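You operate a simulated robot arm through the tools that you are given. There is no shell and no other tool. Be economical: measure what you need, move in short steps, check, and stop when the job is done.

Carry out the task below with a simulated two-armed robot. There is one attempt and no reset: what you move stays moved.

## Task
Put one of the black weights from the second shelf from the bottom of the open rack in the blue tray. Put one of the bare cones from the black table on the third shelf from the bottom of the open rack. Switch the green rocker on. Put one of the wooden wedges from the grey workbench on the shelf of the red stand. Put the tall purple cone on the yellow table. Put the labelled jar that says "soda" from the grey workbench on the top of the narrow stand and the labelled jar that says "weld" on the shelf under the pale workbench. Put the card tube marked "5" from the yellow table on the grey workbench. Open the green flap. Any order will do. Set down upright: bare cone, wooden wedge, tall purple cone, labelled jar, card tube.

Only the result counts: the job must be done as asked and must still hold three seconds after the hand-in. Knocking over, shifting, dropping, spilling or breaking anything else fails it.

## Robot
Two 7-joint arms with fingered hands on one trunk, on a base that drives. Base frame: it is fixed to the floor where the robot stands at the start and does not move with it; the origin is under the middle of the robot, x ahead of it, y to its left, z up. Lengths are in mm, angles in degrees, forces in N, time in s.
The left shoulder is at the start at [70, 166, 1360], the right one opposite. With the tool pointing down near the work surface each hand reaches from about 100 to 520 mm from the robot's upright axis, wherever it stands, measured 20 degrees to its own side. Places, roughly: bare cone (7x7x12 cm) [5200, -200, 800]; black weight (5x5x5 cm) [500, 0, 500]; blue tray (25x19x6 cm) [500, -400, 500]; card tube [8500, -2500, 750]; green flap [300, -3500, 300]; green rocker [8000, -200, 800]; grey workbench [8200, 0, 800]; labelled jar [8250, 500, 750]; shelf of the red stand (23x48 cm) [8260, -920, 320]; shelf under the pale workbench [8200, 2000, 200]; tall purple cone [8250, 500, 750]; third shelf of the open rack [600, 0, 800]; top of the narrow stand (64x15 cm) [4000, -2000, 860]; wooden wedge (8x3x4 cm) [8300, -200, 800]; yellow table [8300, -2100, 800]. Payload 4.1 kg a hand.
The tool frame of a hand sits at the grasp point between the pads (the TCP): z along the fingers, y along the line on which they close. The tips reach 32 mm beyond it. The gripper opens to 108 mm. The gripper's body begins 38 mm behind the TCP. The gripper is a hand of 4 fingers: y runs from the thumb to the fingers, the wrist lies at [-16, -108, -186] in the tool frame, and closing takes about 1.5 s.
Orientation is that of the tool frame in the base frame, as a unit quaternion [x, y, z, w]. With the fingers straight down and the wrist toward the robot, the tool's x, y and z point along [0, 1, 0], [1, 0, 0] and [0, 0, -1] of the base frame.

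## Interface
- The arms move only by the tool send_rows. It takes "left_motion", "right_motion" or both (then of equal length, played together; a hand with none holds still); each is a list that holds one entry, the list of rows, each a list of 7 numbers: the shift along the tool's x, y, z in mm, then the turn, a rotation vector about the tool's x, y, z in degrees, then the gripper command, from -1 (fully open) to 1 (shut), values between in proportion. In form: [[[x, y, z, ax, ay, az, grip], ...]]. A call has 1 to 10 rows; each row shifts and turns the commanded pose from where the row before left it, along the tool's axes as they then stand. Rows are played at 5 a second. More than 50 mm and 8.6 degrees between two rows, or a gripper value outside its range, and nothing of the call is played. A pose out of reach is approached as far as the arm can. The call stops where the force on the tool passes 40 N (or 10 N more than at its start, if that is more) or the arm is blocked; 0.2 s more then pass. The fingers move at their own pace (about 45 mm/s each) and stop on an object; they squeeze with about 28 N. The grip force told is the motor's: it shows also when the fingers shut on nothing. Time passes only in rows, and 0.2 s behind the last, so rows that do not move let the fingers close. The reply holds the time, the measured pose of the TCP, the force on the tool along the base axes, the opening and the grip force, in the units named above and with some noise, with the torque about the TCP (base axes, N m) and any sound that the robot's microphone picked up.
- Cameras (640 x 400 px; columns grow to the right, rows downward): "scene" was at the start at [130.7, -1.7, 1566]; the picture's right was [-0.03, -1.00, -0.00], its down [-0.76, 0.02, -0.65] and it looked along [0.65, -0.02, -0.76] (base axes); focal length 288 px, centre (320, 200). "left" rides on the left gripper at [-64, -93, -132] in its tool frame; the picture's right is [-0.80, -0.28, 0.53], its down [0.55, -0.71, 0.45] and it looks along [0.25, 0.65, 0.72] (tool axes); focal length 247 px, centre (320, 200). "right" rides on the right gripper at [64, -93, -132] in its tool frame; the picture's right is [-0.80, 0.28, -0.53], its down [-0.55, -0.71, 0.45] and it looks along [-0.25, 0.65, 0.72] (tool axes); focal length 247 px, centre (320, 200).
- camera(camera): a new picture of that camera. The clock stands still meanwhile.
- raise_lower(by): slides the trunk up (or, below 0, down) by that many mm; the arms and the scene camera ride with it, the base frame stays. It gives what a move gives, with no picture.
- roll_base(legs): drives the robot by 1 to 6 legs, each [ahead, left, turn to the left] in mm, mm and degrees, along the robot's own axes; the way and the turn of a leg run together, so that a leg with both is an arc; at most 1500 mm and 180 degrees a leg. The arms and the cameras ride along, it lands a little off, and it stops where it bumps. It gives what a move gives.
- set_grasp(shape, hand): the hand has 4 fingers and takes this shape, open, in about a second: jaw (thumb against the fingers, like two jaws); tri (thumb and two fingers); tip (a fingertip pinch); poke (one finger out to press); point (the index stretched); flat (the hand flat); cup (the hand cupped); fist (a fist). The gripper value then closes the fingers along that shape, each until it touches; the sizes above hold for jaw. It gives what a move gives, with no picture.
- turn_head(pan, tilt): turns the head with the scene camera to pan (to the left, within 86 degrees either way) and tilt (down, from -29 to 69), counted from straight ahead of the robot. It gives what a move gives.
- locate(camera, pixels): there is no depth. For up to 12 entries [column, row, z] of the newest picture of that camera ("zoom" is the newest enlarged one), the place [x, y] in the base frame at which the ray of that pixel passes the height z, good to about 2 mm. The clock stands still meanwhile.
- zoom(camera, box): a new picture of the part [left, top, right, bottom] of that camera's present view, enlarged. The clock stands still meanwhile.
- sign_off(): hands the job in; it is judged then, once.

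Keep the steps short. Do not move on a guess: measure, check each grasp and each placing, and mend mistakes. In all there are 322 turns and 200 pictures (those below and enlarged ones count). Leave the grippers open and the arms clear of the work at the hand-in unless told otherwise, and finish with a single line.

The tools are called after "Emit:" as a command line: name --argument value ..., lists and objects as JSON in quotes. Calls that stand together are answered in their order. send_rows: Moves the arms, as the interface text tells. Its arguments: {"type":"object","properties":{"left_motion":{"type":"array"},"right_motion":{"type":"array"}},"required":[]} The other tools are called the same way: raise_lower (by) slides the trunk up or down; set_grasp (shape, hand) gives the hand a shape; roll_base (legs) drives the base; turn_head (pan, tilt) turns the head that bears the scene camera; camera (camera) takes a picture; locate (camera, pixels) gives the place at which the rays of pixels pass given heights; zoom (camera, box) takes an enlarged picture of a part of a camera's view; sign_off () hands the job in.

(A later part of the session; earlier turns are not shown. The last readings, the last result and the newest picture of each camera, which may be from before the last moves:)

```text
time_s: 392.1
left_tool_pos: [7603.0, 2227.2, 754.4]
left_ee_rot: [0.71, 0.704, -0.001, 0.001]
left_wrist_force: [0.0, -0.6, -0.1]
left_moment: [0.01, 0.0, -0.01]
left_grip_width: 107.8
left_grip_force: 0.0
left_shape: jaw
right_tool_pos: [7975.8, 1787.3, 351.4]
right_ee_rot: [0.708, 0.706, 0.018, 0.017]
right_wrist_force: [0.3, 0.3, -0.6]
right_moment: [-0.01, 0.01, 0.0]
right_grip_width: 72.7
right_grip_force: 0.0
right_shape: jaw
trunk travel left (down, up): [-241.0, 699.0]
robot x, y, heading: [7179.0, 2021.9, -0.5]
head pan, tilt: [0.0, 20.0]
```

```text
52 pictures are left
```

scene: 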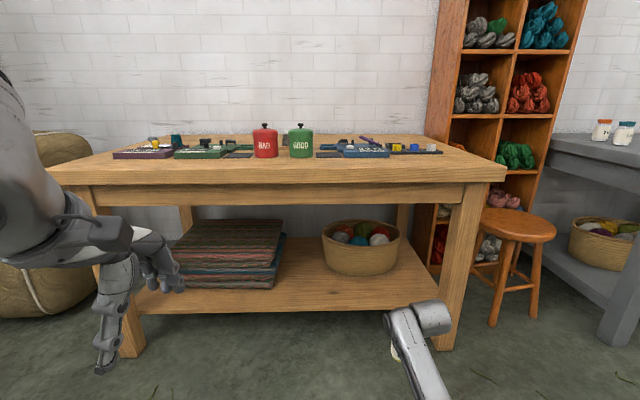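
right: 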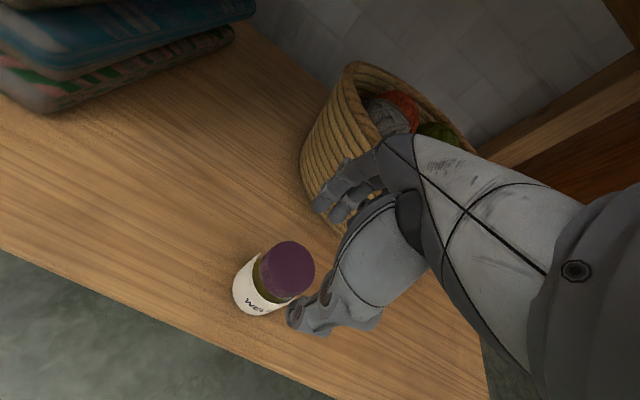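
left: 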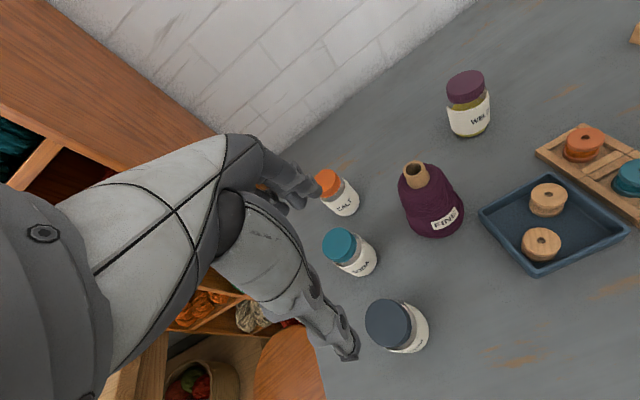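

Weld stands on the shelf. Back out, raise the trunk, and go for the soda jar.

Emit:
roll_base --legs '[[-480, 0, 0.4]]'

Emit:
raise_lower --by 400

Emit:
raise_lower --by 260

Emit:
roll_base --legs '[[0, -1238, 0]]'

```text
time_s: 394.9
left_tool_pos: [7126.3, 2229.7, 755.2]
left_ee_rot: [0.711, 0.704, 0.0, 0.001]
left_wrist_force: [1.1, 0.5, -0.5]
left_moment: [-0.03, 0.03, 0.03]
left_grip_width: 108.2
left_grip_force: 0.0
left_shape: jaw
right_tool_pos: [7499.4, 1788.9, 349.2]
right_ee_rot: [0.707, 0.706, 0.017, 0.017]
right_wrist_force: [0.0, -0.1, -1.0]
right_moment: [0.0, -0.03, 0.0]
right_grip_width: 72.5
right_grip_force: 0.1
right_shape: jaw
trunk travel left (down, up): [-241.0, 699.0]
robot x, y, heading: [6706.2, 2022.7, -0.2]
head pan, tilt: [0.0, 20.0]
```

```text
time_s: 398.7
left_tool_pos: [7127.5, 2230.4, 1156.2]
left_ee_rot: [0.711, 0.703, -0.001, 0.0]
left_wrist_force: [-0.5, 0.1, 0.1]
left_moment: [0.01, -0.03, 0.0]
left_grip_width: 108.0
left_grip_force: 0.1
left_shape: jaw
right_tool_pos: [7498.4, 1789.6, 750.3]
right_ee_rot: [0.708, 0.706, 0.017, 0.017]
right_wrist_force: [0.0, -0.7, -0.1]
right_moment: [-0.03, -0.02, 0.02]
right_grip_width: 72.4
right_grip_force: 0.1
right_shape: jaw
trunk travel left (down, up): [-641.0, 299.0]
robot x, y, heading: [6706.1, 2025.2, -0.2]
head pan, tilt: [0.0, 20.0]
```

```text
time_s: 401.4
left_tool_pos: [7127.7, 2230.2, 1413.9]
left_ee_rot: [0.711, 0.703, 0.0, 0.0]
left_wrist_force: [0.4, 0.5, 1.1]
left_moment: [0.0, 0.0, 0.01]
left_grip_width: 107.7
left_grip_force: 0.0
left_shape: jaw
right_tool_pos: [7499.1, 1788.0, 1011.0]
right_ee_rot: [0.708, 0.706, 0.017, 0.017]
right_wrist_force: [0.3, 0.1, -0.3]
right_moment: [-0.01, -0.01, -0.01]
right_grip_width: 72.6
right_grip_force: 0.0
right_shape: jaw
trunk travel left (down, up): [-901.0, 39.0]
robot x, y, heading: [6707.0, 2024.1, -0.5]
head pan, tilt: [0.0, 20.0]
```

```text
time_s: 407.6
left_tool_pos: [7120.5, 996.4, 1416.1]
left_ee_rot: [0.711, 0.703, -0.001, 0.0]
left_wrist_force: [-0.4, -0.2, -0.3]
left_moment: [-0.01, -0.02, -0.01]
left_grip_width: 107.7
left_grip_force: 0.1
left_shape: jaw
right_tool_pos: [7492.0, 553.7, 1011.2]
right_ee_rot: [0.709, 0.705, 0.018, 0.017]
right_wrist_force: [0.2, -0.5, -0.1]
right_moment: [-0.03, -0.03, 0.01]
right_grip_width: 72.7
right_grip_force: 0.0
right_shape: jaw
trunk travel left (down, up): [-901.0, 39.0]
robot x, y, heading: [6700.2, 790.5, -0.5]
head pan, tilt: [0.0, 20.0]
```

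Drive forward to bring the hand over the soda jar.

Emit:
roll_base --legs '[[710, -6, 0.5]]'

Emit:
camera --camera "right"

```text
time_s: 411.5
left_tool_pos: [7823.8, 987.7, 1415.3]
left_ee_rot: [0.711, 0.704, -0.001, 0.001]
left_wrist_force: [-1.1, 0.5, -0.1]
left_moment: [-0.02, 0.02, -0.02]
left_grip_width: 108.0
left_grip_force: 0.1
left_shape: jaw
right_tool_pos: [8196.8, 545.5, 1011.1]
right_ee_rot: [0.708, 0.706, 0.018, 0.018]
right_wrist_force: [-0.7, -0.3, 0.5]
right_moment: [-0.01, 0.0, -0.04]
right_grip_width: 72.8
right_grip_force: 0.1
right_shape: jaw
trunk travel left (down, up): [-901.0, 39.0]
robot x, y, heading: [7402.6, 782.1, -0.5]
head pan, tilt: [0.0, 20.0]
```

```text
51 pictures are left
```

right: 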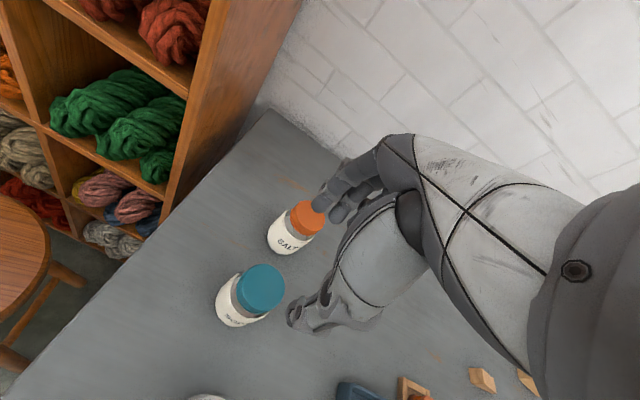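

Emit:
locate --camera "right" --pixels '[[260, 288, 880], [308, 217, 880], [200, 398, 880], [260, 288, 872]]'

```text
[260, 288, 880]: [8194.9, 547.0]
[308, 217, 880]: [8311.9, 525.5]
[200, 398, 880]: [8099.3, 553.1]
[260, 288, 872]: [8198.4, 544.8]
```

Soda lid centre (8195,547). Descend 159 mm with a small correction and moderate opening.

Emit:
send_rows --right_motion '[[[1.5, -8, 0, 0, 0, 0, -0.6], [0, 0, 40, 0, 0, 0, -0.6], [0, 0, 40, 0, 0, 0, -0.6], [0, 0, 40, 0, 0, 0, -0.6], [0, 0, 39, 0, 0, 0, -0.6]]]'

Emit:
camera --camera "right"

```text
time_s: 412.7
left_tool_pos: [7825.5, 987.8, 1415.4]
left_ee_rot: [0.71, 0.704, -0.001, 0.0]
left_wrist_force: [-0.5, -0.1, 0.3]
left_moment: [0.01, -0.02, 0.04]
left_grip_width: 107.9
left_grip_force: 0.1
left_shape: jaw
right_tool_pos: [8198.6, 546.0, 849.7]
right_ee_rot: [0.708, 0.706, 0.018, 0.018]
right_wrist_force: [0.1, -0.6, 0.0]
right_moment: [0.0, -0.02, -0.03]
right_grip_width: 86.1
right_grip_force: 0.1
right_shape: jaw
trunk travel left (down, up): [-901.0, 39.0]
robot x, y, heading: [7404.8, 785.8, -0.0]
head pan, tilt: [0.0, 20.0]
```

```text
50 pictures are left
```

right: 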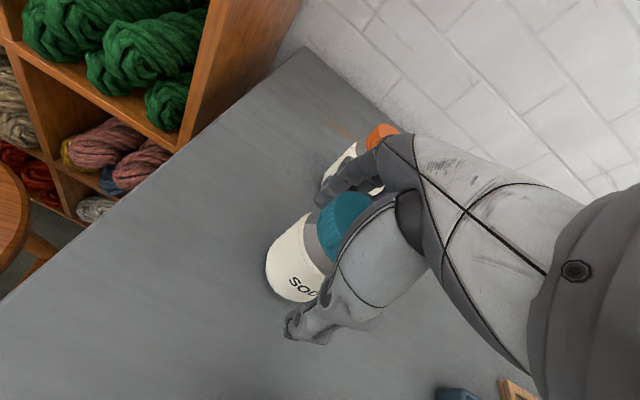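

Aligned and clear of SALT. Close and lift.

Emit:
send_rows --right_motion '[[[0, 0, 0, 0, 0, 0, 1], [0, 0, 0, 0, 0, 0, 1], [0, 0, 0, 0, 0, 0, 1], [0, 0, 0, 0, 0, 0, 1], [0, 0, 0, 0, 0, 0, 1], [0, 0, 0, 0, 0, 0, 1], [0, 0, -30, 0, 0, 0, 1], [0, 0, -45, 0, 0, 0, 1], [0, 0, -45, 0, 0, 0, 1], [0, 0, -45, 0, 0, 0, 1]]]'

Emit:
camera --camera "right"

```text
time_s: 414.9
left_tool_pos: [7825.7, 987.7, 1414.9]
left_ee_rot: [0.71, 0.704, -0.001, 0.001]
left_wrist_force: [1.1, -0.1, 0.5]
left_moment: [0.0, 0.01, 0.01]
left_grip_width: 107.7
left_grip_force: 0.1
left_shape: jaw
right_tool_pos: [8190.4, 547.3, 1014.5]
right_ee_rot: [0.708, 0.706, 0.017, 0.017]
right_wrist_force: [0.1, 0.0, -1.1]
right_moment: [0.0, 0.02, 0.02]
right_grip_width: 50.4
right_grip_force: 27.6
right_shape: jaw
trunk travel left (down, up): [-901.0, 39.0]
robot x, y, heading: [7406.3, 781.4, -0.3]
head pan, tilt: [0.0, 20.0]
```

```text
49 pictures are left
```

right: 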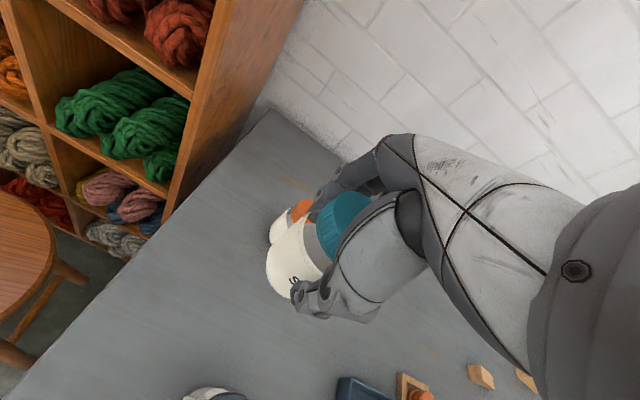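

Soda is held. Now travel to the narrow stand: back off, strafe right, turn around, and head −x.

Emit:
roll_base --legs '[[-700, 0, 0], [0, -1400, 0], [0, -700, 0], [0, 0, 180], [1400, 0, 0], [200, 500, 0]]'

Emit:
turn_head --pan 0 --tilt 25

Emit:
camera --camera "scene"

```text
time_s: 445.4
left_tool_pos: [4619.6, -1965.4, 1414.8]
left_ee_rot: [-0.698, 0.717, 0.0, 0.0]
left_wrist_force: [0.1, -0.6, 0.0]
left_moment: [-0.03, -0.01, 0.03]
left_grip_width: 107.9
left_grip_force: 0.0
left_shape: jaw
right_tool_pos: [4262.1, -1518.9, 1014.4]
right_ee_rot: [-0.699, 0.714, 0.018, -0.017]
right_wrist_force: [0.1, 0.4, -2.4]
right_moment: [-0.01, 0.0, 0.0]
right_grip_width: 49.2
right_grip_force: 28.1
right_shape: jaw
trunk travel left (down, up): [-901.0, 39.0]
robot x, y, heading: [5049.1, -1770.6, 178.5]
head pan, tilt: [0.0, 20.0]
```

```text
time_s: 446.1
left_tool_pos: [4619.6, -1966.2, 1414.6]
left_ee_rot: [-0.697, 0.717, 0.0, 0.001]
left_wrist_force: [-0.9, 0.0, -0.5]
left_moment: [0.02, 0.01, -0.02]
left_grip_width: 108.1
left_grip_force: 0.1
left_shape: jaw
right_tool_pos: [4262.4, -1519.4, 1013.8]
right_ee_rot: [-0.7, 0.714, 0.017, -0.017]
right_wrist_force: [-0.1, 0.3, -1.2]
right_moment: [-0.02, 0.0, -0.01]
right_grip_width: 49.2
right_grip_force: 28.2
right_shape: jaw
trunk travel left (down, up): [-901.0, 39.0]
robot x, y, heading: [5041.8, -1770.3, 178.5]
head pan, tilt: [0.0, 25.0]
```

```text
48 pictures are left
```

scene: 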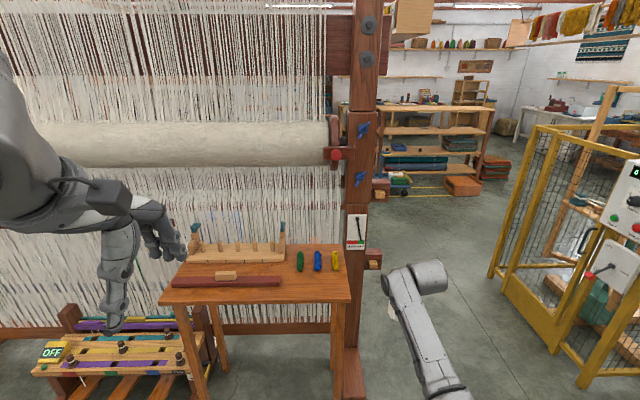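

Check this orange table's corners against the stand's given place (4000,-2000,860).

Emit:
locate --camera "scene" --pixels '[[163, 291, 860], [350, 294, 860], [343, 245, 860], [190, 245, 860], [281, 277, 880], [173, 285, 865], [335, 262, 865], [285, 250, 865]]'

Emit:
zoom --camera "scene" --box '[150, 210, 370, 330]'

```text
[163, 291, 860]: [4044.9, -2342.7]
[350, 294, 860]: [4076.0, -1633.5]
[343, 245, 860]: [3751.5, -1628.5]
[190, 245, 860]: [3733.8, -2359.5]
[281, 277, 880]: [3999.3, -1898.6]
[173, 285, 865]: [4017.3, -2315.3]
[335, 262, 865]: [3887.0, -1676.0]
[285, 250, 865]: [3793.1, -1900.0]
```

```text
2.91 times, centred on (260, 270) of scene
```

zoom: 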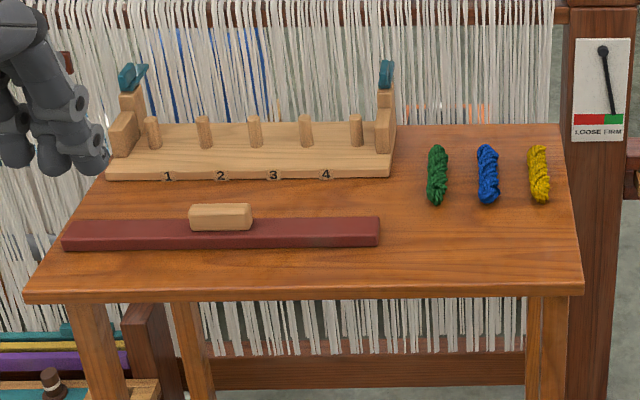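

It is the stand (front strip at x≈4000 is free right of the maroon bar). I'll set the jar at about (3995,-1765). Straighten and move in.

Emit:
roll_base --legs '[[0, 225, 1.5], [255, 0, 0]]'

Emit:
camera --camera "right"

```text
time_s: 449.3
left_tool_pos: [4368.0, -2201.9, 1416.1]
left_ee_rot: [-0.706, 0.708, 0.0, 0.0]
left_wrist_force: [0.8, 0.0, -0.2]
left_moment: [-0.02, 0.0, 0.01]
left_grip_width: 108.1
left_grip_force: 0.0
left_shape: jaw
right_tool_pos: [3999.4, -1764.9, 1015.1]
right_ee_rot: [0.709, -0.705, -0.018, 0.018]
right_wrist_force: [-0.1, -1.2, -1.6]
right_moment: [-0.04, -0.02, 0.0]
right_grip_width: 49.0
right_grip_force: 27.9
right_shape: jaw
trunk travel left (down, up): [-901.0, 39.0]
robot x, y, heading: [4789.4, -1992.0, -180.1]
head pan, tilt: [0.0, 25.0]
```

```text
46 pictures are left
```

right: 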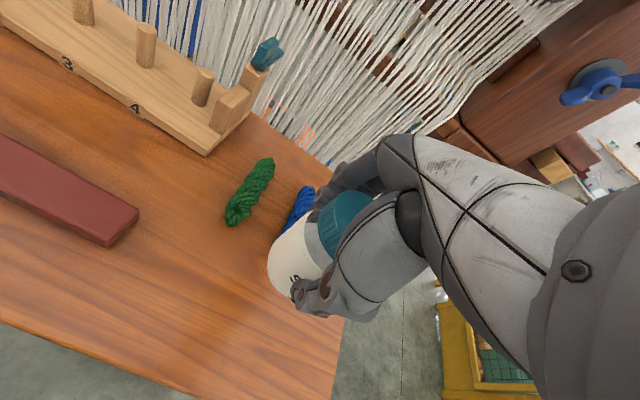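

Emit:
locate --camera "right" --pixels '[[100, 348, 850], [340, 340, 850], [228, 224, 855], [300, 230, 855], [138, 215, 870], [100, 348, 830], [340, 340, 830], [228, 224, 835]]'

Emit:
locate --camera "scene" --pixels '[[298, 271, 855], [298, 271, 835], [281, 279, 870], [281, 279, 850]]'

```text
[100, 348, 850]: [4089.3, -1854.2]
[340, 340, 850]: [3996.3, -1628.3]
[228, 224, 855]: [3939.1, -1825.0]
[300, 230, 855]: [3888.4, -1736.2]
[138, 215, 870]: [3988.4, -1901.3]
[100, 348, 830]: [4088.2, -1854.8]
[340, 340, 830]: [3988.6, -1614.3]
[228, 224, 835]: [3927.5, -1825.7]
```

```text
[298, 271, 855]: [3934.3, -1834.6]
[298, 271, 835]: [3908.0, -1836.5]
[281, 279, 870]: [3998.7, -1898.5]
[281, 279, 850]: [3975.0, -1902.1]
```

Table surface ≈858; nearest yarn ends at x≈3930. Shift 18 mm toward me and descend.

Emit:
send_rows --right_motion '[[[0, -15, 35, 0, 0, 0, 1], [0, -5, 30, 0, 0, 0, 1], [0, 0, 12, 0, 0, 0, 1], [0, 0, 5, 0, 0, 0, 1]]]'

```text
time_s: 450.3
left_tool_pos: [4367.4, -2201.4, 1415.1]
left_ee_rot: [-0.705, 0.709, 0.0, 0.0]
left_wrist_force: [0.5, -0.7, 0.0]
left_moment: [-0.03, 0.01, -0.02]
left_grip_width: 107.8
left_grip_force: 0.1
left_shape: jaw
right_tool_pos: [4014.4, -1764.9, 930.5]
right_ee_rot: [0.708, -0.706, -0.017, 0.017]
right_wrist_force: [0.0, 0.5, -1.9]
right_moment: [-0.02, 0.01, 0.03]
right_grip_width: 49.2
right_grip_force: 27.7
right_shape: jaw
trunk travel left (down, up): [-901.0, 39.0]
robot x, y, heading: [4787.7, -1993.6, -179.8]
head pan, tilt: [0.0, 25.0]
```

Emit:
send_rows --right_motion '[[[0, 0, 4, 0, 0, 0, 1], [0, 0, 3, 0, 0, 0, 1], [0, 0, 3, 0, 0, 0, 1]]]'

```text
time_s: 451.1
left_tool_pos: [4372.5, -2202.9, 1417.3]
left_ee_rot: [-0.706, 0.709, 0.002, 0.0]
left_wrist_force: [0.0, 0.1, 0.8]
left_moment: [-0.02, 0.01, 0.03]
left_grip_width: 107.6
left_grip_force: 0.0
left_shape: jaw
right_tool_pos: [4014.5, -1764.3, 928.1]
right_ee_rot: [0.708, -0.705, -0.022, 0.021]
right_wrist_force: [-0.7, 4.2, 31.2]
right_moment: [0.16, 0.12, 0.07]
right_grip_width: 50.9
right_grip_force: 27.8
right_shape: jaw
trunk travel left (down, up): [-901.0, 39.0]
robot x, y, heading: [4788.3, -1991.3, -180.0]
head pan, tilt: [0.0, 25.0]
```

Contact (31 N). Ease 4 mm, open, and rise.

Emit:
send_rows --right_motion '[[[0, 0, -5, 0, 0, 0, 1], [0, 0, 0, 0, 0, 0, -0.5], [0, 0, 0, 0, 0, 0, -0.5], [0, 0, 0, 0, 0, 0, -0.5], [0, 0, 0, 0, 0, 0, -0.5], [0, 0, 0, 0, 0, 0, -0.5], [0, 0, -40, 0, 0, 0, -0.5], [0, 0, -45, 0, 0, 0, -0.5], [0, 0, -45, 0, 0, 0, -0.5]]]'

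Emit:
camera --camera "right"

```text
time_s: 453.1
left_tool_pos: [4365.5, -2201.9, 1415.0]
left_ee_rot: [-0.705, 0.709, 0.0, 0.001]
left_wrist_force: [-0.7, 0.1, -0.2]
left_moment: [-0.01, -0.01, 0.02]
left_grip_width: 107.7
left_grip_force: 0.2
left_shape: jaw
right_tool_pos: [4020.5, -1762.4, 1055.7]
right_ee_rot: [0.708, -0.705, -0.016, 0.017]
right_wrist_force: [-0.9, 0.3, -0.6]
right_moment: [-0.04, 0.0, 0.01]
right_grip_width: 80.8
right_grip_force: 0.0
right_shape: jaw
trunk travel left (down, up): [-901.0, 39.0]
robot x, y, heading: [4784.2, -1992.5, -180.1]
head pan, tilt: [0.0, 25.0]
```

```text
45 pictures are left
```

right: 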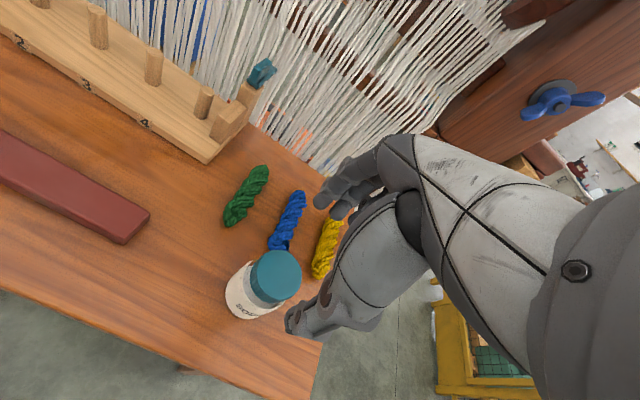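

Soda stands on the stand. Next the bare cone: back away, turn to face +y and look at the black table.

Emit:
roll_base --legs '[[-600, 0, 0], [0, 0, -90], [300, 0, 0]]'

Emit:
turn_head --pan 0 --tilt 30

Emit:
camera --camera "scene"

```text
time_s: 462.0
left_tool_pos: [5206.6, -1267.7, 1415.7]
left_ee_rot: [0.019, 1.0, 0.001, 0.001]
left_wrist_force: [-0.2, -0.2, -0.5]
left_moment: [-0.02, 0.02, 0.03]
left_grip_width: 108.0
left_grip_force: 0.0
left_shape: jaw
right_tool_pos: [5656.2, -937.3, 1057.0]
right_ee_rot: [0.016, 1.0, 0.025, 0.0]
right_wrist_force: [0.1, -0.4, -0.2]
right_moment: [0.03, 0.0, -0.01]
right_grip_width: 80.7
right_grip_force: 0.0
right_shape: jaw
trunk travel left (down, up): [-901.0, 39.0]
robot x, y, heading: [5399.5, -1694.5, 88.1]
head pan, tilt: [0.0, 25.0]
```

```text
time_s: 462.7
left_tool_pos: [5205.4, -1267.5, 1415.7]
left_ee_rot: [0.019, 1.0, -0.001, 0.0]
left_wrist_force: [-0.1, 0.3, 0.2]
left_moment: [-0.04, -0.02, -0.01]
left_grip_width: 107.9
left_grip_force: 0.1
left_shape: jaw
right_tool_pos: [5656.8, -935.4, 1055.7]
right_ee_rot: [0.016, 1.0, 0.025, 0.0]
right_wrist_force: [-1.2, -0.3, -0.1]
right_moment: [0.02, -0.04, 0.01]
right_grip_width: 80.8
right_grip_force: 0.1
right_shape: jaw
trunk travel left (down, up): [-901.0, 39.0]
robot x, y, heading: [5402.7, -1692.7, 88.1]
head pan, tilt: [0.0, 30.0]
```

```text
44 pictures are left
```

scene: 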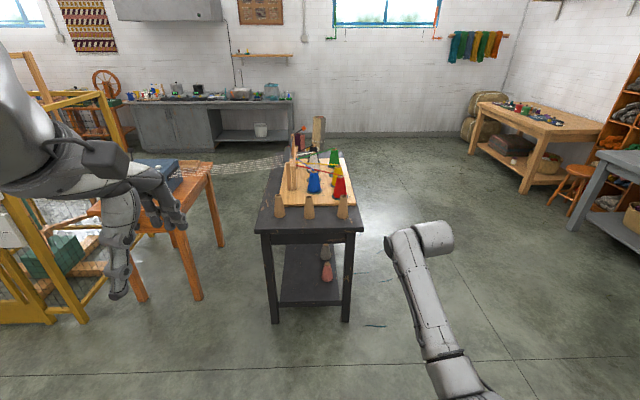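

Three cones stand along the near edge: (279,206), (310,206), (342,206). Measure at two heights, then from nearer.

Emit:
zoom --camera "scene" --box '[250, 180, 380, 250]'

Emit:
locate --camera "scene" --pixels '[[343, 219, 750], [343, 219, 800], [310, 219, 750], [310, 219, 800], [345, 320, 0], [276, 322, 0], [360, 230, 750], [360, 230, 800]]'

```text
4.92 times, centred on (315, 215) of scene
```

zoom: 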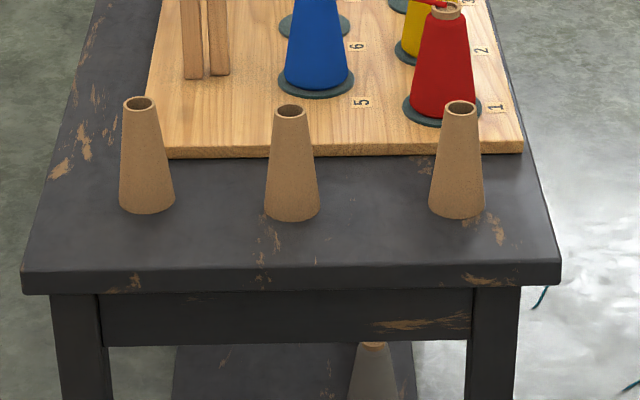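

```text
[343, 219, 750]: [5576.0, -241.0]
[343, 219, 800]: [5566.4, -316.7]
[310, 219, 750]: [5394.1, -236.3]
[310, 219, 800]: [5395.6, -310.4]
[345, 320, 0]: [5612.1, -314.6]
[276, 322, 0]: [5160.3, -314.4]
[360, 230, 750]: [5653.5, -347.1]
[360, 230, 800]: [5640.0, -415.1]
```

Emit:
roll_base --legs '[[330, 90, 1.9]]'

Emit:
turn_head --pan 0 --tilt 40

Emit:
zoom --camera "scene" --box '[280, 160, 440, 260]'

```text
time_s: 464.9
left_tool_pos: [5105.7, -946.4, 1415.7]
left_ee_rot: [0.002, 1.0, 0.001, 0.001]
left_wrist_force: [0.4, -0.4, 1.0]
left_moment: [-0.01, 0.0, -0.02]
left_grip_width: 108.0
left_grip_force: 0.0
left_shape: jaw
right_tool_pos: [5544.6, -597.1, 1057.3]
right_ee_rot: [-0.003, 1.0, 0.025, -0.001]
right_wrist_force: [0.2, -0.2, 0.0]
right_moment: [-0.01, 0.0, 0.02]
right_grip_width: 80.7
right_grip_force: 0.0
right_shape: jaw
trunk travel left (down, up): [-901.0, 39.0]
robot x, y, heading: [5315.3, -1367.5, 90.3]
head pan, tilt: [0.0, 30.0]
```

```text
time_s: 465.6
left_tool_pos: [5105.4, -945.1, 1415.7]
left_ee_rot: [0.001, 1.0, 0.001, 0.001]
left_wrist_force: [-1.3, -0.6, 0.4]
left_moment: [-0.02, 0.0, 0.01]
left_grip_width: 107.9
left_grip_force: 0.2
left_shape: jaw
right_tool_pos: [5543.9, -596.9, 1055.5]
right_ee_rot: [-0.002, 1.0, 0.025, 0.0]
right_wrist_force: [-1.1, 0.0, -0.1]
right_moment: [0.03, 0.01, 0.0]
right_grip_width: 80.8
right_grip_force: 0.0
right_shape: jaw
trunk travel left (down, up): [-901.0, 39.0]
robot x, y, heading: [5314.5, -1367.1, 89.9]
head pan, tilt: [0.0, 40.0]
```

```text
4.00 times, centred on (360, 210) of scene
```

zoom: 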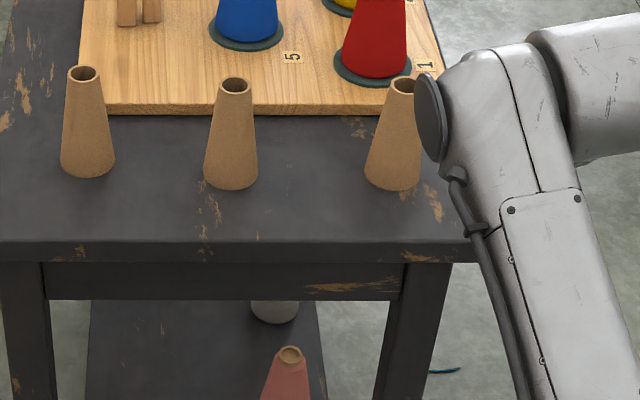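

Emit:
locate --camera "zoom" --pixels '[[231, 190, 750], [231, 190, 800], [392, 190, 750], [392, 190, 800], [235, 240, 750], [235, 240, 800], [235, 85, 870], [235, 85, 900]]'

```text
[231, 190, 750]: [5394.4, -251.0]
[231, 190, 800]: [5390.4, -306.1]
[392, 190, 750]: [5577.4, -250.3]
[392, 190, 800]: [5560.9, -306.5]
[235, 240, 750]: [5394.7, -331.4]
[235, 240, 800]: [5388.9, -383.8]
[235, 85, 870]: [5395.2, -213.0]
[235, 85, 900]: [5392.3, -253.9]
```

Cones: centres at y≈-254, x≈5392 (middle) and 5567 (right), table z≈781, tops ≈901. Drive to bring the hand over the right cone.

Emit:
roll_base --legs '[[343, -22, 0]]'

Emit:
camera --camera "right"

```text
time_s: 467.9
left_tool_pos: [5127.3, -601.8, 1416.5]
left_ee_rot: [0.002, 1.0, 0.001, 0.001]
left_wrist_force: [0.4, 0.2, 0.4]
left_moment: [0.01, -0.02, 0.02]
left_grip_width: 108.0
left_grip_force: 0.1
left_shape: jaw
right_tool_pos: [5564.9, -253.1, 1056.9]
right_ee_rot: [-0.003, 1.0, 0.026, 0.0]
right_wrist_force: [-0.6, -0.1, 0.8]
right_moment: [-0.01, 0.03, 0.02]
right_grip_width: 80.8
right_grip_force: 0.1
right_shape: jaw
trunk travel left (down, up): [-901.0, 39.0]
robot x, y, heading: [5331.1, -1020.8, 90.0]
head pan, tilt: [0.0, 40.0]
```

```text
41 pictures are left
```

right: 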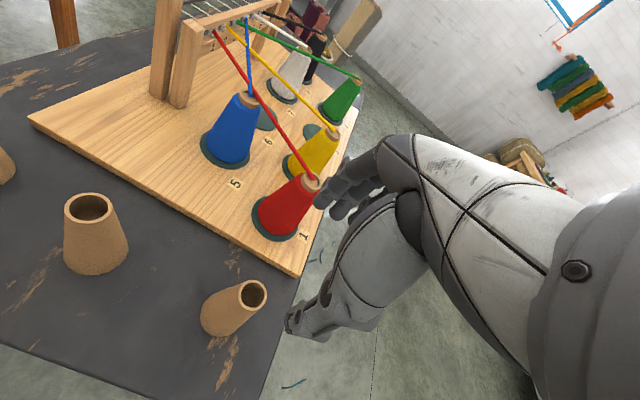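

Emit:
locate --camera "right" --pixels '[[253, 293, 900], [253, 293, 893], [265, 238, 800], [297, 272, 800], [88, 207, 900], [310, 182, 930]]'

```text
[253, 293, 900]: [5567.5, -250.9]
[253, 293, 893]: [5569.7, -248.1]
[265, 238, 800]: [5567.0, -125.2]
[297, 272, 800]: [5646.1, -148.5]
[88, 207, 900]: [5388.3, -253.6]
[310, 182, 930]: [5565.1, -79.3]
```

Cone top at (5567,-251). Descend 188 mm around it.

Emit:
send_rows --right_motion '[[[-2, -7, 28, 0, 0, 0, -0.6], [0, 0, 40, 0, 0, 0, -0.6], [0, 0, 40, 0, 0, 0, -0.6], [0, 0, 40, 0, 0, 0, -0.6], [0, 0, 38, 0, 0, 0, -0.6]]]'

Emit:
camera --camera "right"

```text
time_s: 469.1
left_tool_pos: [5126.9, -599.8, 1415.0]
left_ee_rot: [0.002, 1.0, 0.0, 0.001]
left_wrist_force: [0.4, 0.1, -0.3]
left_moment: [0.01, -0.03, 0.0]
left_grip_width: 108.0
left_grip_force: 0.1
left_shape: jaw
right_tool_pos: [5566.5, -249.5, 869.4]
right_ee_rot: [-0.002, 1.0, 0.024, 0.0]
right_wrist_force: [0.6, -0.8, 0.7]
right_moment: [0.0, -0.02, 0.01]
right_grip_width: 86.2
right_grip_force: 0.0
right_shape: jaw
trunk travel left (down, up): [-901.0, 39.0]
robot x, y, heading: [5334.8, -1020.3, 89.9]
head pan, tilt: [0.0, 40.0]
```

```text
40 pictures are left
```

right: 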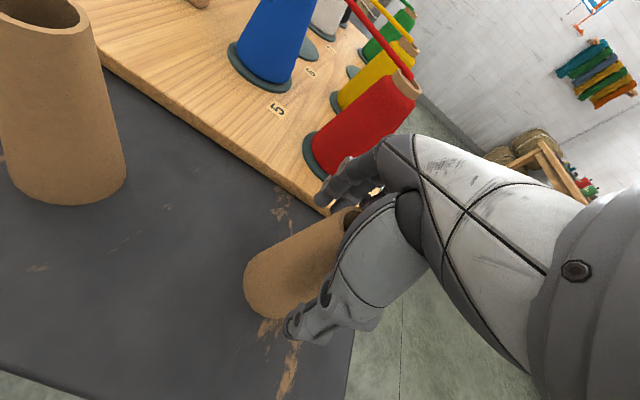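

Close on the cone and lift.

Emit:
send_rows --right_motion '[[[0, 0, 0, 0, 0, 0, 1], [0, 0, 0, 0, 0, 0, 1], [0, 0, 0, 0, 0, 0, 1], [0, 0, 0, 0, 0, 0, 1], [0, 0, 0, 0, 0, 0, 1], [0, 0, 0, 0, 0, 0, 1], [0, 0, -20, 0, 0, 0, 1], [0, 0, -40, 0, 0, 0, 1], [0, 0, -40, 0, 0, 0, 1]]]'

Emit:
camera --camera "right"

```text
time_s: 471.1
left_tool_pos: [5125.6, -600.4, 1416.0]
left_ee_rot: [0.002, 1.0, 0.0, 0.001]
left_wrist_force: [-0.8, 0.0, -0.7]
left_moment: [0.0, -0.02, 0.02]
left_grip_width: 107.7
left_grip_force: 0.0
left_shape: jaw
right_tool_pos: [5565.7, -254.5, 969.5]
right_ee_rot: [-0.002, 1.0, 0.025, 0.001]
right_wrist_force: [0.4, -0.1, -1.1]
right_moment: [-0.01, 0.02, 0.01]
right_grip_width: 39.8
right_grip_force: 28.2
right_shape: jaw
trunk travel left (down, up): [-901.0, 39.0]
robot x, y, heading: [5337.5, -1019.0, 90.0]
head pan, tilt: [0.0, 40.0]
```

```text
39 pictures are left
```

right: 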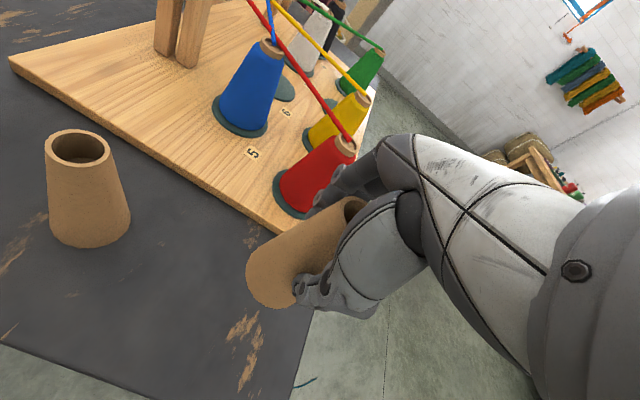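

Cone held. Back off, turn to face −x, line up with the corridor at y≈−890.

Emit:
roll_base --legs '[[-500, 0, 0], [0, 0, 90], [0, -629, 0]]'

Emit:
turn_head --pan 0 --tilt 25

Emit:
camera --camera "scene"

```text
time_s: 481.0
left_tool_pos: [4909.7, -1104.6, 1415.9]
left_ee_rot: [0.712, -0.702, -0.001, 0.0]
left_wrist_force: [-0.4, 0.3, -0.6]
left_moment: [0.03, 0.02, -0.01]
left_grip_width: 107.9
left_grip_force: 0.0
left_shape: jaw
right_tool_pos: [4556.2, -671.9, 969.5]
right_ee_rot: [0.716, -0.698, -0.018, 0.017]
right_wrist_force: [-0.2, 0.1, 0.2]
right_moment: [-0.07, 0.0, 0.05]
right_grip_width: 39.4
right_grip_force: 27.8
right_shape: jaw
trunk travel left (down, up): [-901.0, 39.0]
robot x, y, heading: [5325.7, -888.5, -178.8]
head pan, tilt: [0.0, 40.0]
```

```text
time_s: 481.7
left_tool_pos: [4909.5, -1103.9, 1415.7]
left_ee_rot: [0.713, -0.702, -0.001, 0.0]
left_wrist_force: [-0.1, -0.5, 0.4]
left_moment: [-0.02, 0.02, 0.0]
left_grip_width: 108.2
left_grip_force: 0.1
left_shape: jaw
right_tool_pos: [4556.1, -671.0, 968.8]
right_ee_rot: [0.715, -0.698, -0.017, 0.017]
right_wrist_force: [0.2, -0.5, 0.0]
right_moment: [-0.01, 0.0, 0.03]
right_grip_width: 39.2
right_grip_force: 28.2
right_shape: jaw
trunk travel left (down, up): [-901.0, 39.0]
robot x, y, heading: [5326.7, -888.1, -178.5]
head pan, tilt: [0.0, 25.0]
```

```text
38 pictures are left
```

scene: 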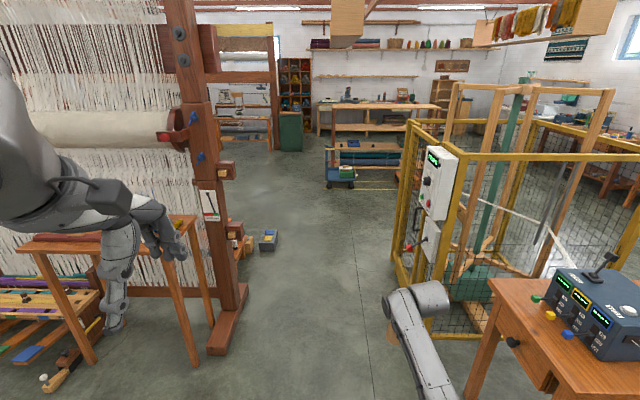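

Emit:
locate --camera "scene" --pixels '[[490, 283, 800], [566, 398, 800], [345, 188, 0], [328, 187, 0], [392, 188, 0], [430, 335, 0], [415, 285, 0], [240, 345, 0], [268, 250, 0], [318, 152, 0]]'

Emit:
zoom --camera "scene" --box '[270, 80, 450, 210]'

```text
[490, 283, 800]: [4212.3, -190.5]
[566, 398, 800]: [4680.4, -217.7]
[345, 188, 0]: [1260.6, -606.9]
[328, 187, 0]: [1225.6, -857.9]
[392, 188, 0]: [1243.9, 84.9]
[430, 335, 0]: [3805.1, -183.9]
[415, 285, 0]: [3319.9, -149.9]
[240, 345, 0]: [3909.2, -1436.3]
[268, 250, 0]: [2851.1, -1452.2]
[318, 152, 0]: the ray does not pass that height
```

```text
3.08 times, centred on (360, 145) of scene
```

zoom: 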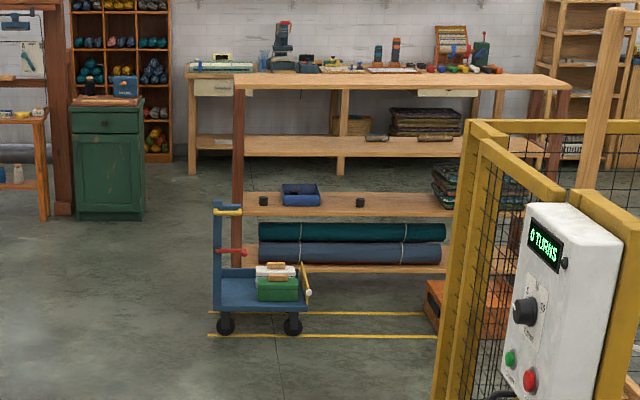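

The corridor is clear; the rack's back side is accessible beside the blue cart (cart at y<-560). Drive through the corridor.

Emit:
roll_base --legs '[[0, 0, -1.4], [1400, 0, 0], [1300, 0, 0]]'

```text
time_s: 495.2
left_tool_pos: [2210.9, -1106.8, 1416.1]
left_ee_rot: [0.71, -0.704, -0.001, -0.001]
left_wrist_force: [-0.9, -0.3, -0.4]
left_moment: [0.01, 0.01, -0.02]
left_grip_width: 107.9
left_grip_force: 0.0
left_shape: jaw
right_tool_pos: [1861.3, -671.7, 967.6]
right_ee_rot: [0.712, -0.701, -0.017, 0.017]
right_wrist_force: [0.1, -0.5, -0.9]
right_moment: [-0.01, -0.04, 0.0]
right_grip_width: 39.3
right_grip_force: 27.7
right_shape: jaw
trunk travel left (down, up): [-901.0, 39.0]
robot x, y, heading: [2629.3, -893.2, -179.5]
head pan, tilt: [0.0, 25.0]
```

Through. Move diagonally to face the rack's back and look.

Emit:
roll_base --legs '[[300, -800, 0]]'

Emit:
camera --camera "scene"

```text
time_s: 499.7
left_tool_pos: [1899.3, -325.7, 1415.6]
left_ee_rot: [0.713, -0.701, -0.001, -0.001]
left_wrist_force: [0.7, -1.1, 0.1]
left_moment: [0.01, -0.01, 0.03]
left_grip_width: 108.0
left_grip_force: 0.0
left_shape: jaw
right_tool_pos: [1545.6, 105.6, 969.1]
right_ee_rot: [0.716, -0.698, -0.017, 0.017]
right_wrist_force: [-0.3, -0.2, -1.0]
right_moment: [0.03, 0.02, 0.03]
right_grip_width: 39.3
right_grip_force: 27.6
right_shape: jaw
trunk travel left (down, up): [-901.0, 39.0]
robot x, y, heading: [2315.1, -110.6, -178.7]
head pan, tilt: [0.0, 25.0]
```

```text
36 pictures are left
```

scene: 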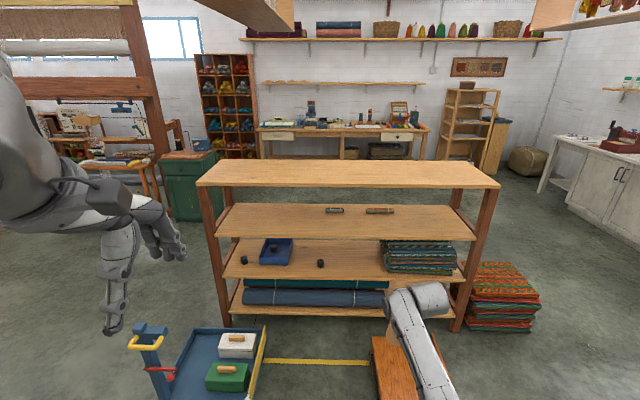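

Measure the third shelf's near edge, the orange box and the cart.

Emit:
locate --camera "scene" --pixels '[[330, 236, 752], [330, 236, 740], [216, 233, 752], [477, 238, 752], [335, 214, 760], [335, 184, 1052], [260, 398, 250], [372, 340, 250], [372, 340, 400], [265, 330, 100], [230, 325, 0], [372, 398, 250]]'

Emit:
zoom --camera "scene" --box '[200, 150, 500, 340]'

```text
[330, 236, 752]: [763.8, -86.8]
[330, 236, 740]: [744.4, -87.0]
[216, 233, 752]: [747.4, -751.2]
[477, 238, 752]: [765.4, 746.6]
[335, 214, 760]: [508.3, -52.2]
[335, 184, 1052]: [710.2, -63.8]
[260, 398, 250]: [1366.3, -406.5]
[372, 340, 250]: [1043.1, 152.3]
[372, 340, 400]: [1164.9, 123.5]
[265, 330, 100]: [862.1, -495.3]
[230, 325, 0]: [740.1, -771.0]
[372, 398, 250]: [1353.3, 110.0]
```

```text
2.11 times, centred on (350, 245) of scene
```

zoom: 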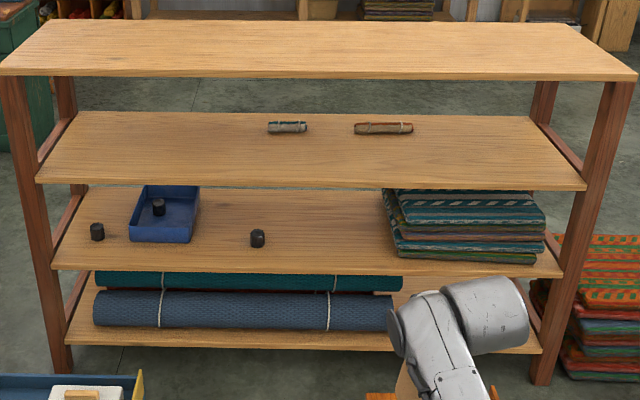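

The gap between cart and the orange box looks tight; look down at that area first.

Emit:
turn_head --pan 0 --tilt 50

Emit:
camera --camera "scene"

```text
time_s: 500.6
left_tool_pos: [1899.7, -324.0, 1416.1]
left_ee_rot: [0.713, -0.701, -0.001, -0.002]
left_wrist_force: [-0.1, -0.1, -0.3]
left_moment: [0.04, -0.01, -0.04]
left_grip_width: 107.8
left_grip_force: 0.0
left_shape: jaw
right_tool_pos: [1544.4, 106.4, 969.6]
right_ee_rot: [0.716, -0.698, -0.017, 0.018]
right_wrist_force: [-0.2, -0.1, -0.5]
right_moment: [-0.01, 0.01, 0.02]
right_grip_width: 39.3
right_grip_force: 28.3
right_shape: jaw
trunk travel left (down, up): [-901.0, 39.0]
robot x, y, heading: [2311.7, -109.5, -178.8]
head pan, tilt: [0.0, 50.0]
```

```text
34 pictures are left
```

scene: 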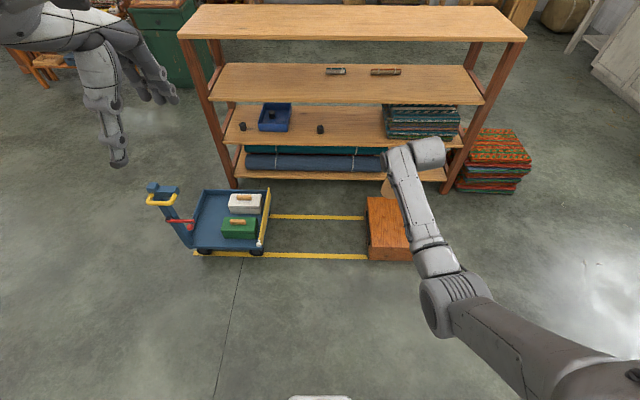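

Emit:
locate --camera "scene" --pixels '[[262, 254, 0], [205, 253, 0], [368, 261, 0], [411, 261, 0], [267, 190, 250], [366, 198, 200], [240, 188, 0], [350, 255, 0]]'

```text
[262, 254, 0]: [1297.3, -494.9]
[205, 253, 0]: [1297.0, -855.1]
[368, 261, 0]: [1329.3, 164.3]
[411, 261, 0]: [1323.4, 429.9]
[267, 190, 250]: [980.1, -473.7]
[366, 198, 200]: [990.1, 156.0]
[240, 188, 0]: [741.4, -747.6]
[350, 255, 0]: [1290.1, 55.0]
```

The gap is 640 mm wide (centre y≈−160), fine. Lower the trunk 245 and lift the hand back up so the arm can stretch further, out here in the open.

Emit:
raise_lower --by -245

Emit:
send_rows --right_motion '[[[0, 8, -35, 0, 0, 0, 1], [0, 8, -35, 0, 0, 0, 1], [0, 8, -35, 0, 0, 0, 1], [0, 15, -30, 0, 0, 0, 1], [0, 20, 0, 0, 0, 0, 1]]]'

```text
time_s: 503.1
left_tool_pos: [1898.7, -325.0, 1170.2]
left_ee_rot: [0.713, -0.701, -0.001, 0.0]
left_wrist_force: [0.9, 0.7, 0.0]
left_moment: [-0.01, -0.02, 0.04]
left_grip_width: 108.3
left_grip_force: 0.1
left_shape: jaw
right_tool_pos: [1544.8, 106.0, 723.6]
right_ee_rot: [0.716, -0.698, -0.017, 0.017]
right_wrist_force: [-0.3, -0.5, -0.5]
right_moment: [0.0, 0.03, 0.01]
right_grip_width: 39.4
right_grip_force: 28.3
right_shape: jaw
trunk travel left (down, up): [-656.0, 284.0]
robot x, y, heading: [2313.0, -108.4, -178.6]
head pan, tilt: [0.0, 50.0]
```

```text
time_s: 504.3
left_tool_pos: [1898.7, -325.8, 1169.4]
left_ee_rot: [0.713, -0.701, 0.0, -0.001]
left_wrist_force: [0.0, 0.6, -0.8]
left_moment: [0.03, 0.02, 0.02]
left_grip_width: 107.6
left_grip_force: 0.0
left_shape: jaw
right_tool_pos: [1491.0, 106.1, 861.6]
right_ee_rot: [0.716, -0.697, -0.016, 0.017]
right_wrist_force: [0.1, -1.3, 0.9]
right_moment: [-0.03, 0.0, -0.03]
right_grip_width: 39.3
right_grip_force: 27.8
right_shape: jaw
trunk travel left (down, up): [-656.0, 284.0]
robot x, y, heading: [2313.6, -110.3, -179.0]
head pan, tilt: [0.0, 50.0]
```

Reaches 822 mm. Drive 640 forward and check the alignment with the shelf edge.

Emit:
roll_base --legs '[[0, 50, -1], [640, 0, 0]]'

Emit:
camera --camera "right"

Emit:
turn_head --pan -10 --tilt 25

Emit:
camera --camera "scene"

```text
time_s: 508.5
left_tool_pos: [1241.4, -372.2, 1169.3]
left_ee_rot: [0.707, -0.707, -0.001, -0.001]
left_wrist_force: [-1.0, -0.8, 0.0]
left_moment: [0.04, 0.01, 0.01]
left_grip_width: 108.2
left_grip_force: 0.1
left_shape: jaw
right_tool_pos: [841.4, 65.5, 862.4]
right_ee_rot: [0.71, -0.704, -0.017, 0.017]
right_wrist_force: [0.7, 0.8, -0.6]
right_moment: [0.0, 0.01, 0.02]
right_grip_width: 39.2
right_grip_force: 27.9
right_shape: jaw
trunk travel left (down, up): [-656.0, 284.0]
robot x, y, heading: [1659.6, -164.5, -179.6]
head pan, tilt: [0.0, 50.0]
```

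```text
33 pictures are left
```

right: 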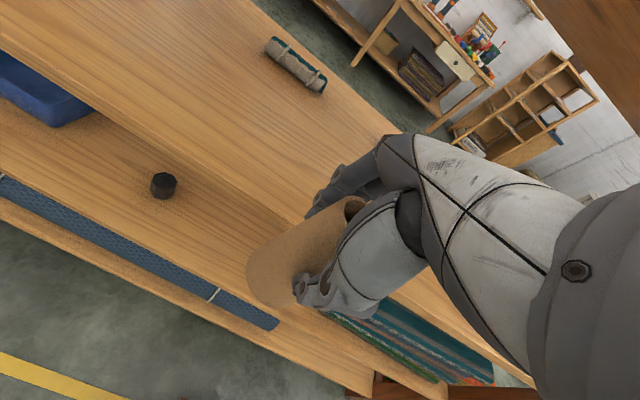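

```text
time_s: 509.4
left_tool_pos: [1242.0, -371.6, 1170.1]
left_ee_rot: [0.708, -0.707, -0.001, -0.001]
left_wrist_force: [0.2, -0.2, -0.8]
left_moment: [-0.02, -0.01, -0.04]
left_grip_width: 108.1
left_grip_force: 0.0
left_shape: jaw
right_tool_pos: [842.3, 66.4, 862.1]
right_ee_rot: [0.711, -0.703, -0.017, 0.017]
right_wrist_force: [0.2, 0.7, -0.3]
right_moment: [0.02, -0.03, 0.03]
right_grip_width: 39.2
right_grip_force: 28.0
right_shape: jaw
trunk travel left (down, up): [-656.0, 284.0]
robot x, y, heading: [1659.9, -161.6, -179.4]
head pan, tilt: [-10.0, 25.0]
```

```text
32 pictures are left
```

scene: 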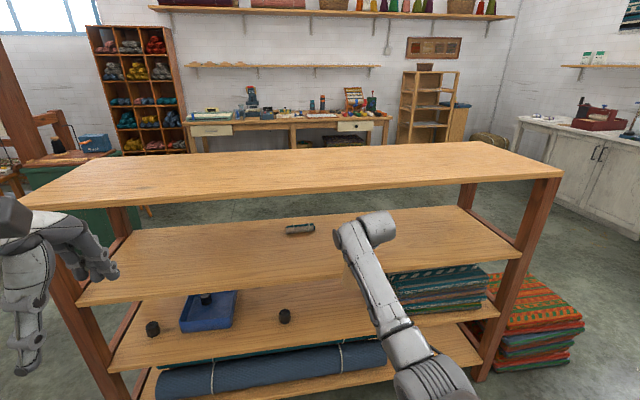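

Emit:
zoom --camera "scene" --box '[200, 180, 420, 310]'

Emit:
zoom --camera "right" --box '[120, 60, 360, 260]'

```text
2.91 times, centred on (310, 245) of scene
```

zoom: 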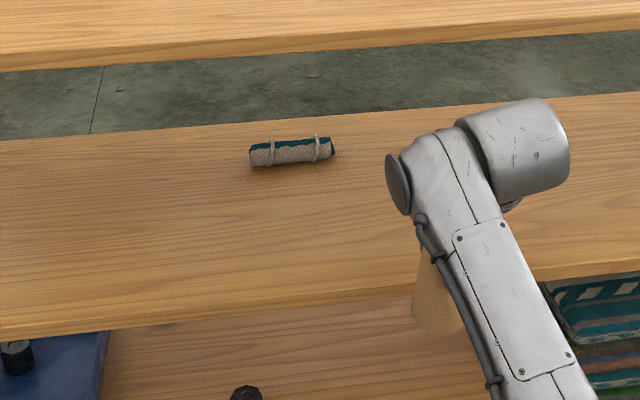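

```text
2.00 times, centred on (240, 160) of right
```

zoom: 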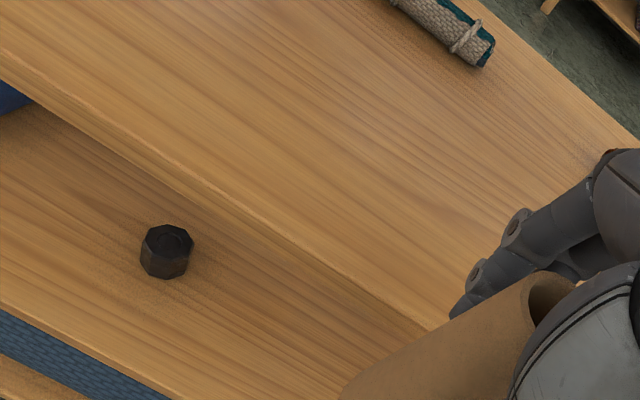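

Emit:
locate --camera "zoom" --pixels '[[200, 185, 752], [200, 185, 745], [300, 245, 752], [430, 328, 752]]'

Emit:
locate --camera "scene" --pixels '[[303, 275, 752], [303, 275, 745], [250, 281, 752]]'

```text
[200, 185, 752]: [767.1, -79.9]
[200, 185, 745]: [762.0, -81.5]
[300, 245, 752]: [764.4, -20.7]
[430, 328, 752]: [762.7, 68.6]
```

```text
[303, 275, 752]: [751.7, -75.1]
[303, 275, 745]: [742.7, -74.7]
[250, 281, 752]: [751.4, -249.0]
```

Shelf edge x≈763 (z≈755). Lower the hand 4 mm and drive in 125 mm so the cone stands ~50 mm inside the edge.

Emit:
send_rows --right_motion '[[[0, 0, 4, 0, 0, 0, 1]]]'

Emit:
roll_base --legs '[[85, 0, 0]]'

Emit:
camera --camera "right"

```text
time_s: 509.8
left_tool_pos: [1240.6, -373.1, 1170.5]
left_ee_rot: [0.708, -0.707, -0.001, -0.001]
left_wrist_force: [0.0, -0.5, 0.4]
left_moment: [0.0, 0.0, -0.02]
left_grip_width: 108.3
left_grip_force: 0.1
left_shape: jaw
right_tool_pos: [839.7, 66.1, 859.1]
right_ee_rot: [0.711, -0.703, -0.017, 0.017]
right_wrist_force: [0.4, -0.2, -0.2]
right_moment: [-0.01, 0.02, 0.0]
right_grip_width: 39.4
right_grip_force: 28.0
right_shape: jaw
trunk travel left (down, up): [-656.0, 284.0]
robot x, y, heading: [1661.0, -162.5, -179.5]
head pan, tilt: [-10.0, 25.0]
```

```text
time_s: 510.8
left_tool_pos: [1156.7, -373.8, 1169.7]
left_ee_rot: [0.708, -0.706, 0.0, -0.002]
left_wrist_force: [-0.5, -0.7, 0.4]
left_moment: [-0.02, -0.04, 0.01]
left_grip_width: 107.8
left_grip_force: 0.0
left_shape: jaw
right_tool_pos: [756.1, 66.2, 857.2]
right_ee_rot: [0.71, -0.703, -0.016, 0.017]
right_wrist_force: [-0.4, -0.2, 0.1]
right_moment: [-0.02, -0.01, 0.01]
right_grip_width: 39.2
right_grip_force: 28.4
right_shape: jaw
trunk travel left (down, up): [-656.0, 284.0]
robot x, y, heading: [1570.9, -165.6, -179.7]
head pan, tilt: [-10.0, 25.0]
```

```text
29 pictures are left
```

right: 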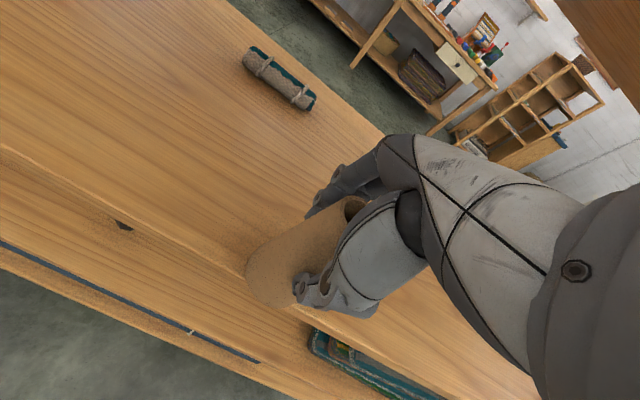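

No contact; continue 45 mm.

Emit:
roll_base --legs '[[46, 0, 0]]'

Emit:
camera --camera "right"

```text
time_s: 511.8
left_tool_pos: [1112.5, -374.8, 1171.6]
left_ee_rot: [0.708, -0.707, -0.001, -0.001]
left_wrist_force: [-0.5, -1.0, -0.2]
left_moment: [0.02, -0.03, -0.03]
left_grip_width: 108.0
left_grip_force: 0.0
left_shape: jaw
right_tool_pos: [711.3, 64.7, 859.1]
right_ee_rot: [0.711, -0.703, -0.018, 0.018]
right_wrist_force: [-0.2, 0.3, -0.9]
right_moment: [0.04, -0.01, 0.0]
right_grip_width: 39.2
right_grip_force: 28.1
right_shape: jaw
trunk travel left (down, up): [-656.0, 284.0]
robot x, y, heading: [1527.3, -160.4, -179.4]
head pan, tilt: [-10.0, 25.0]
```

```text
28 pictures are left
```

right: 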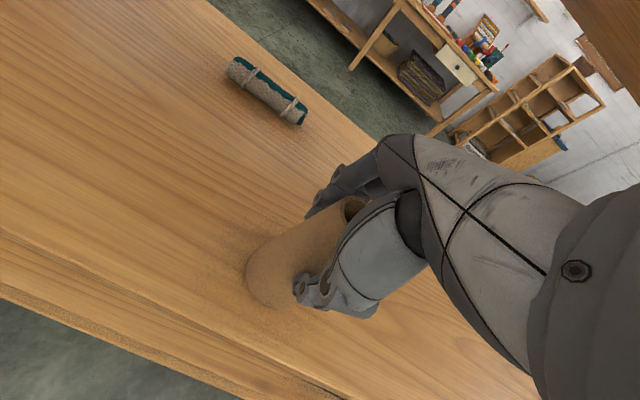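

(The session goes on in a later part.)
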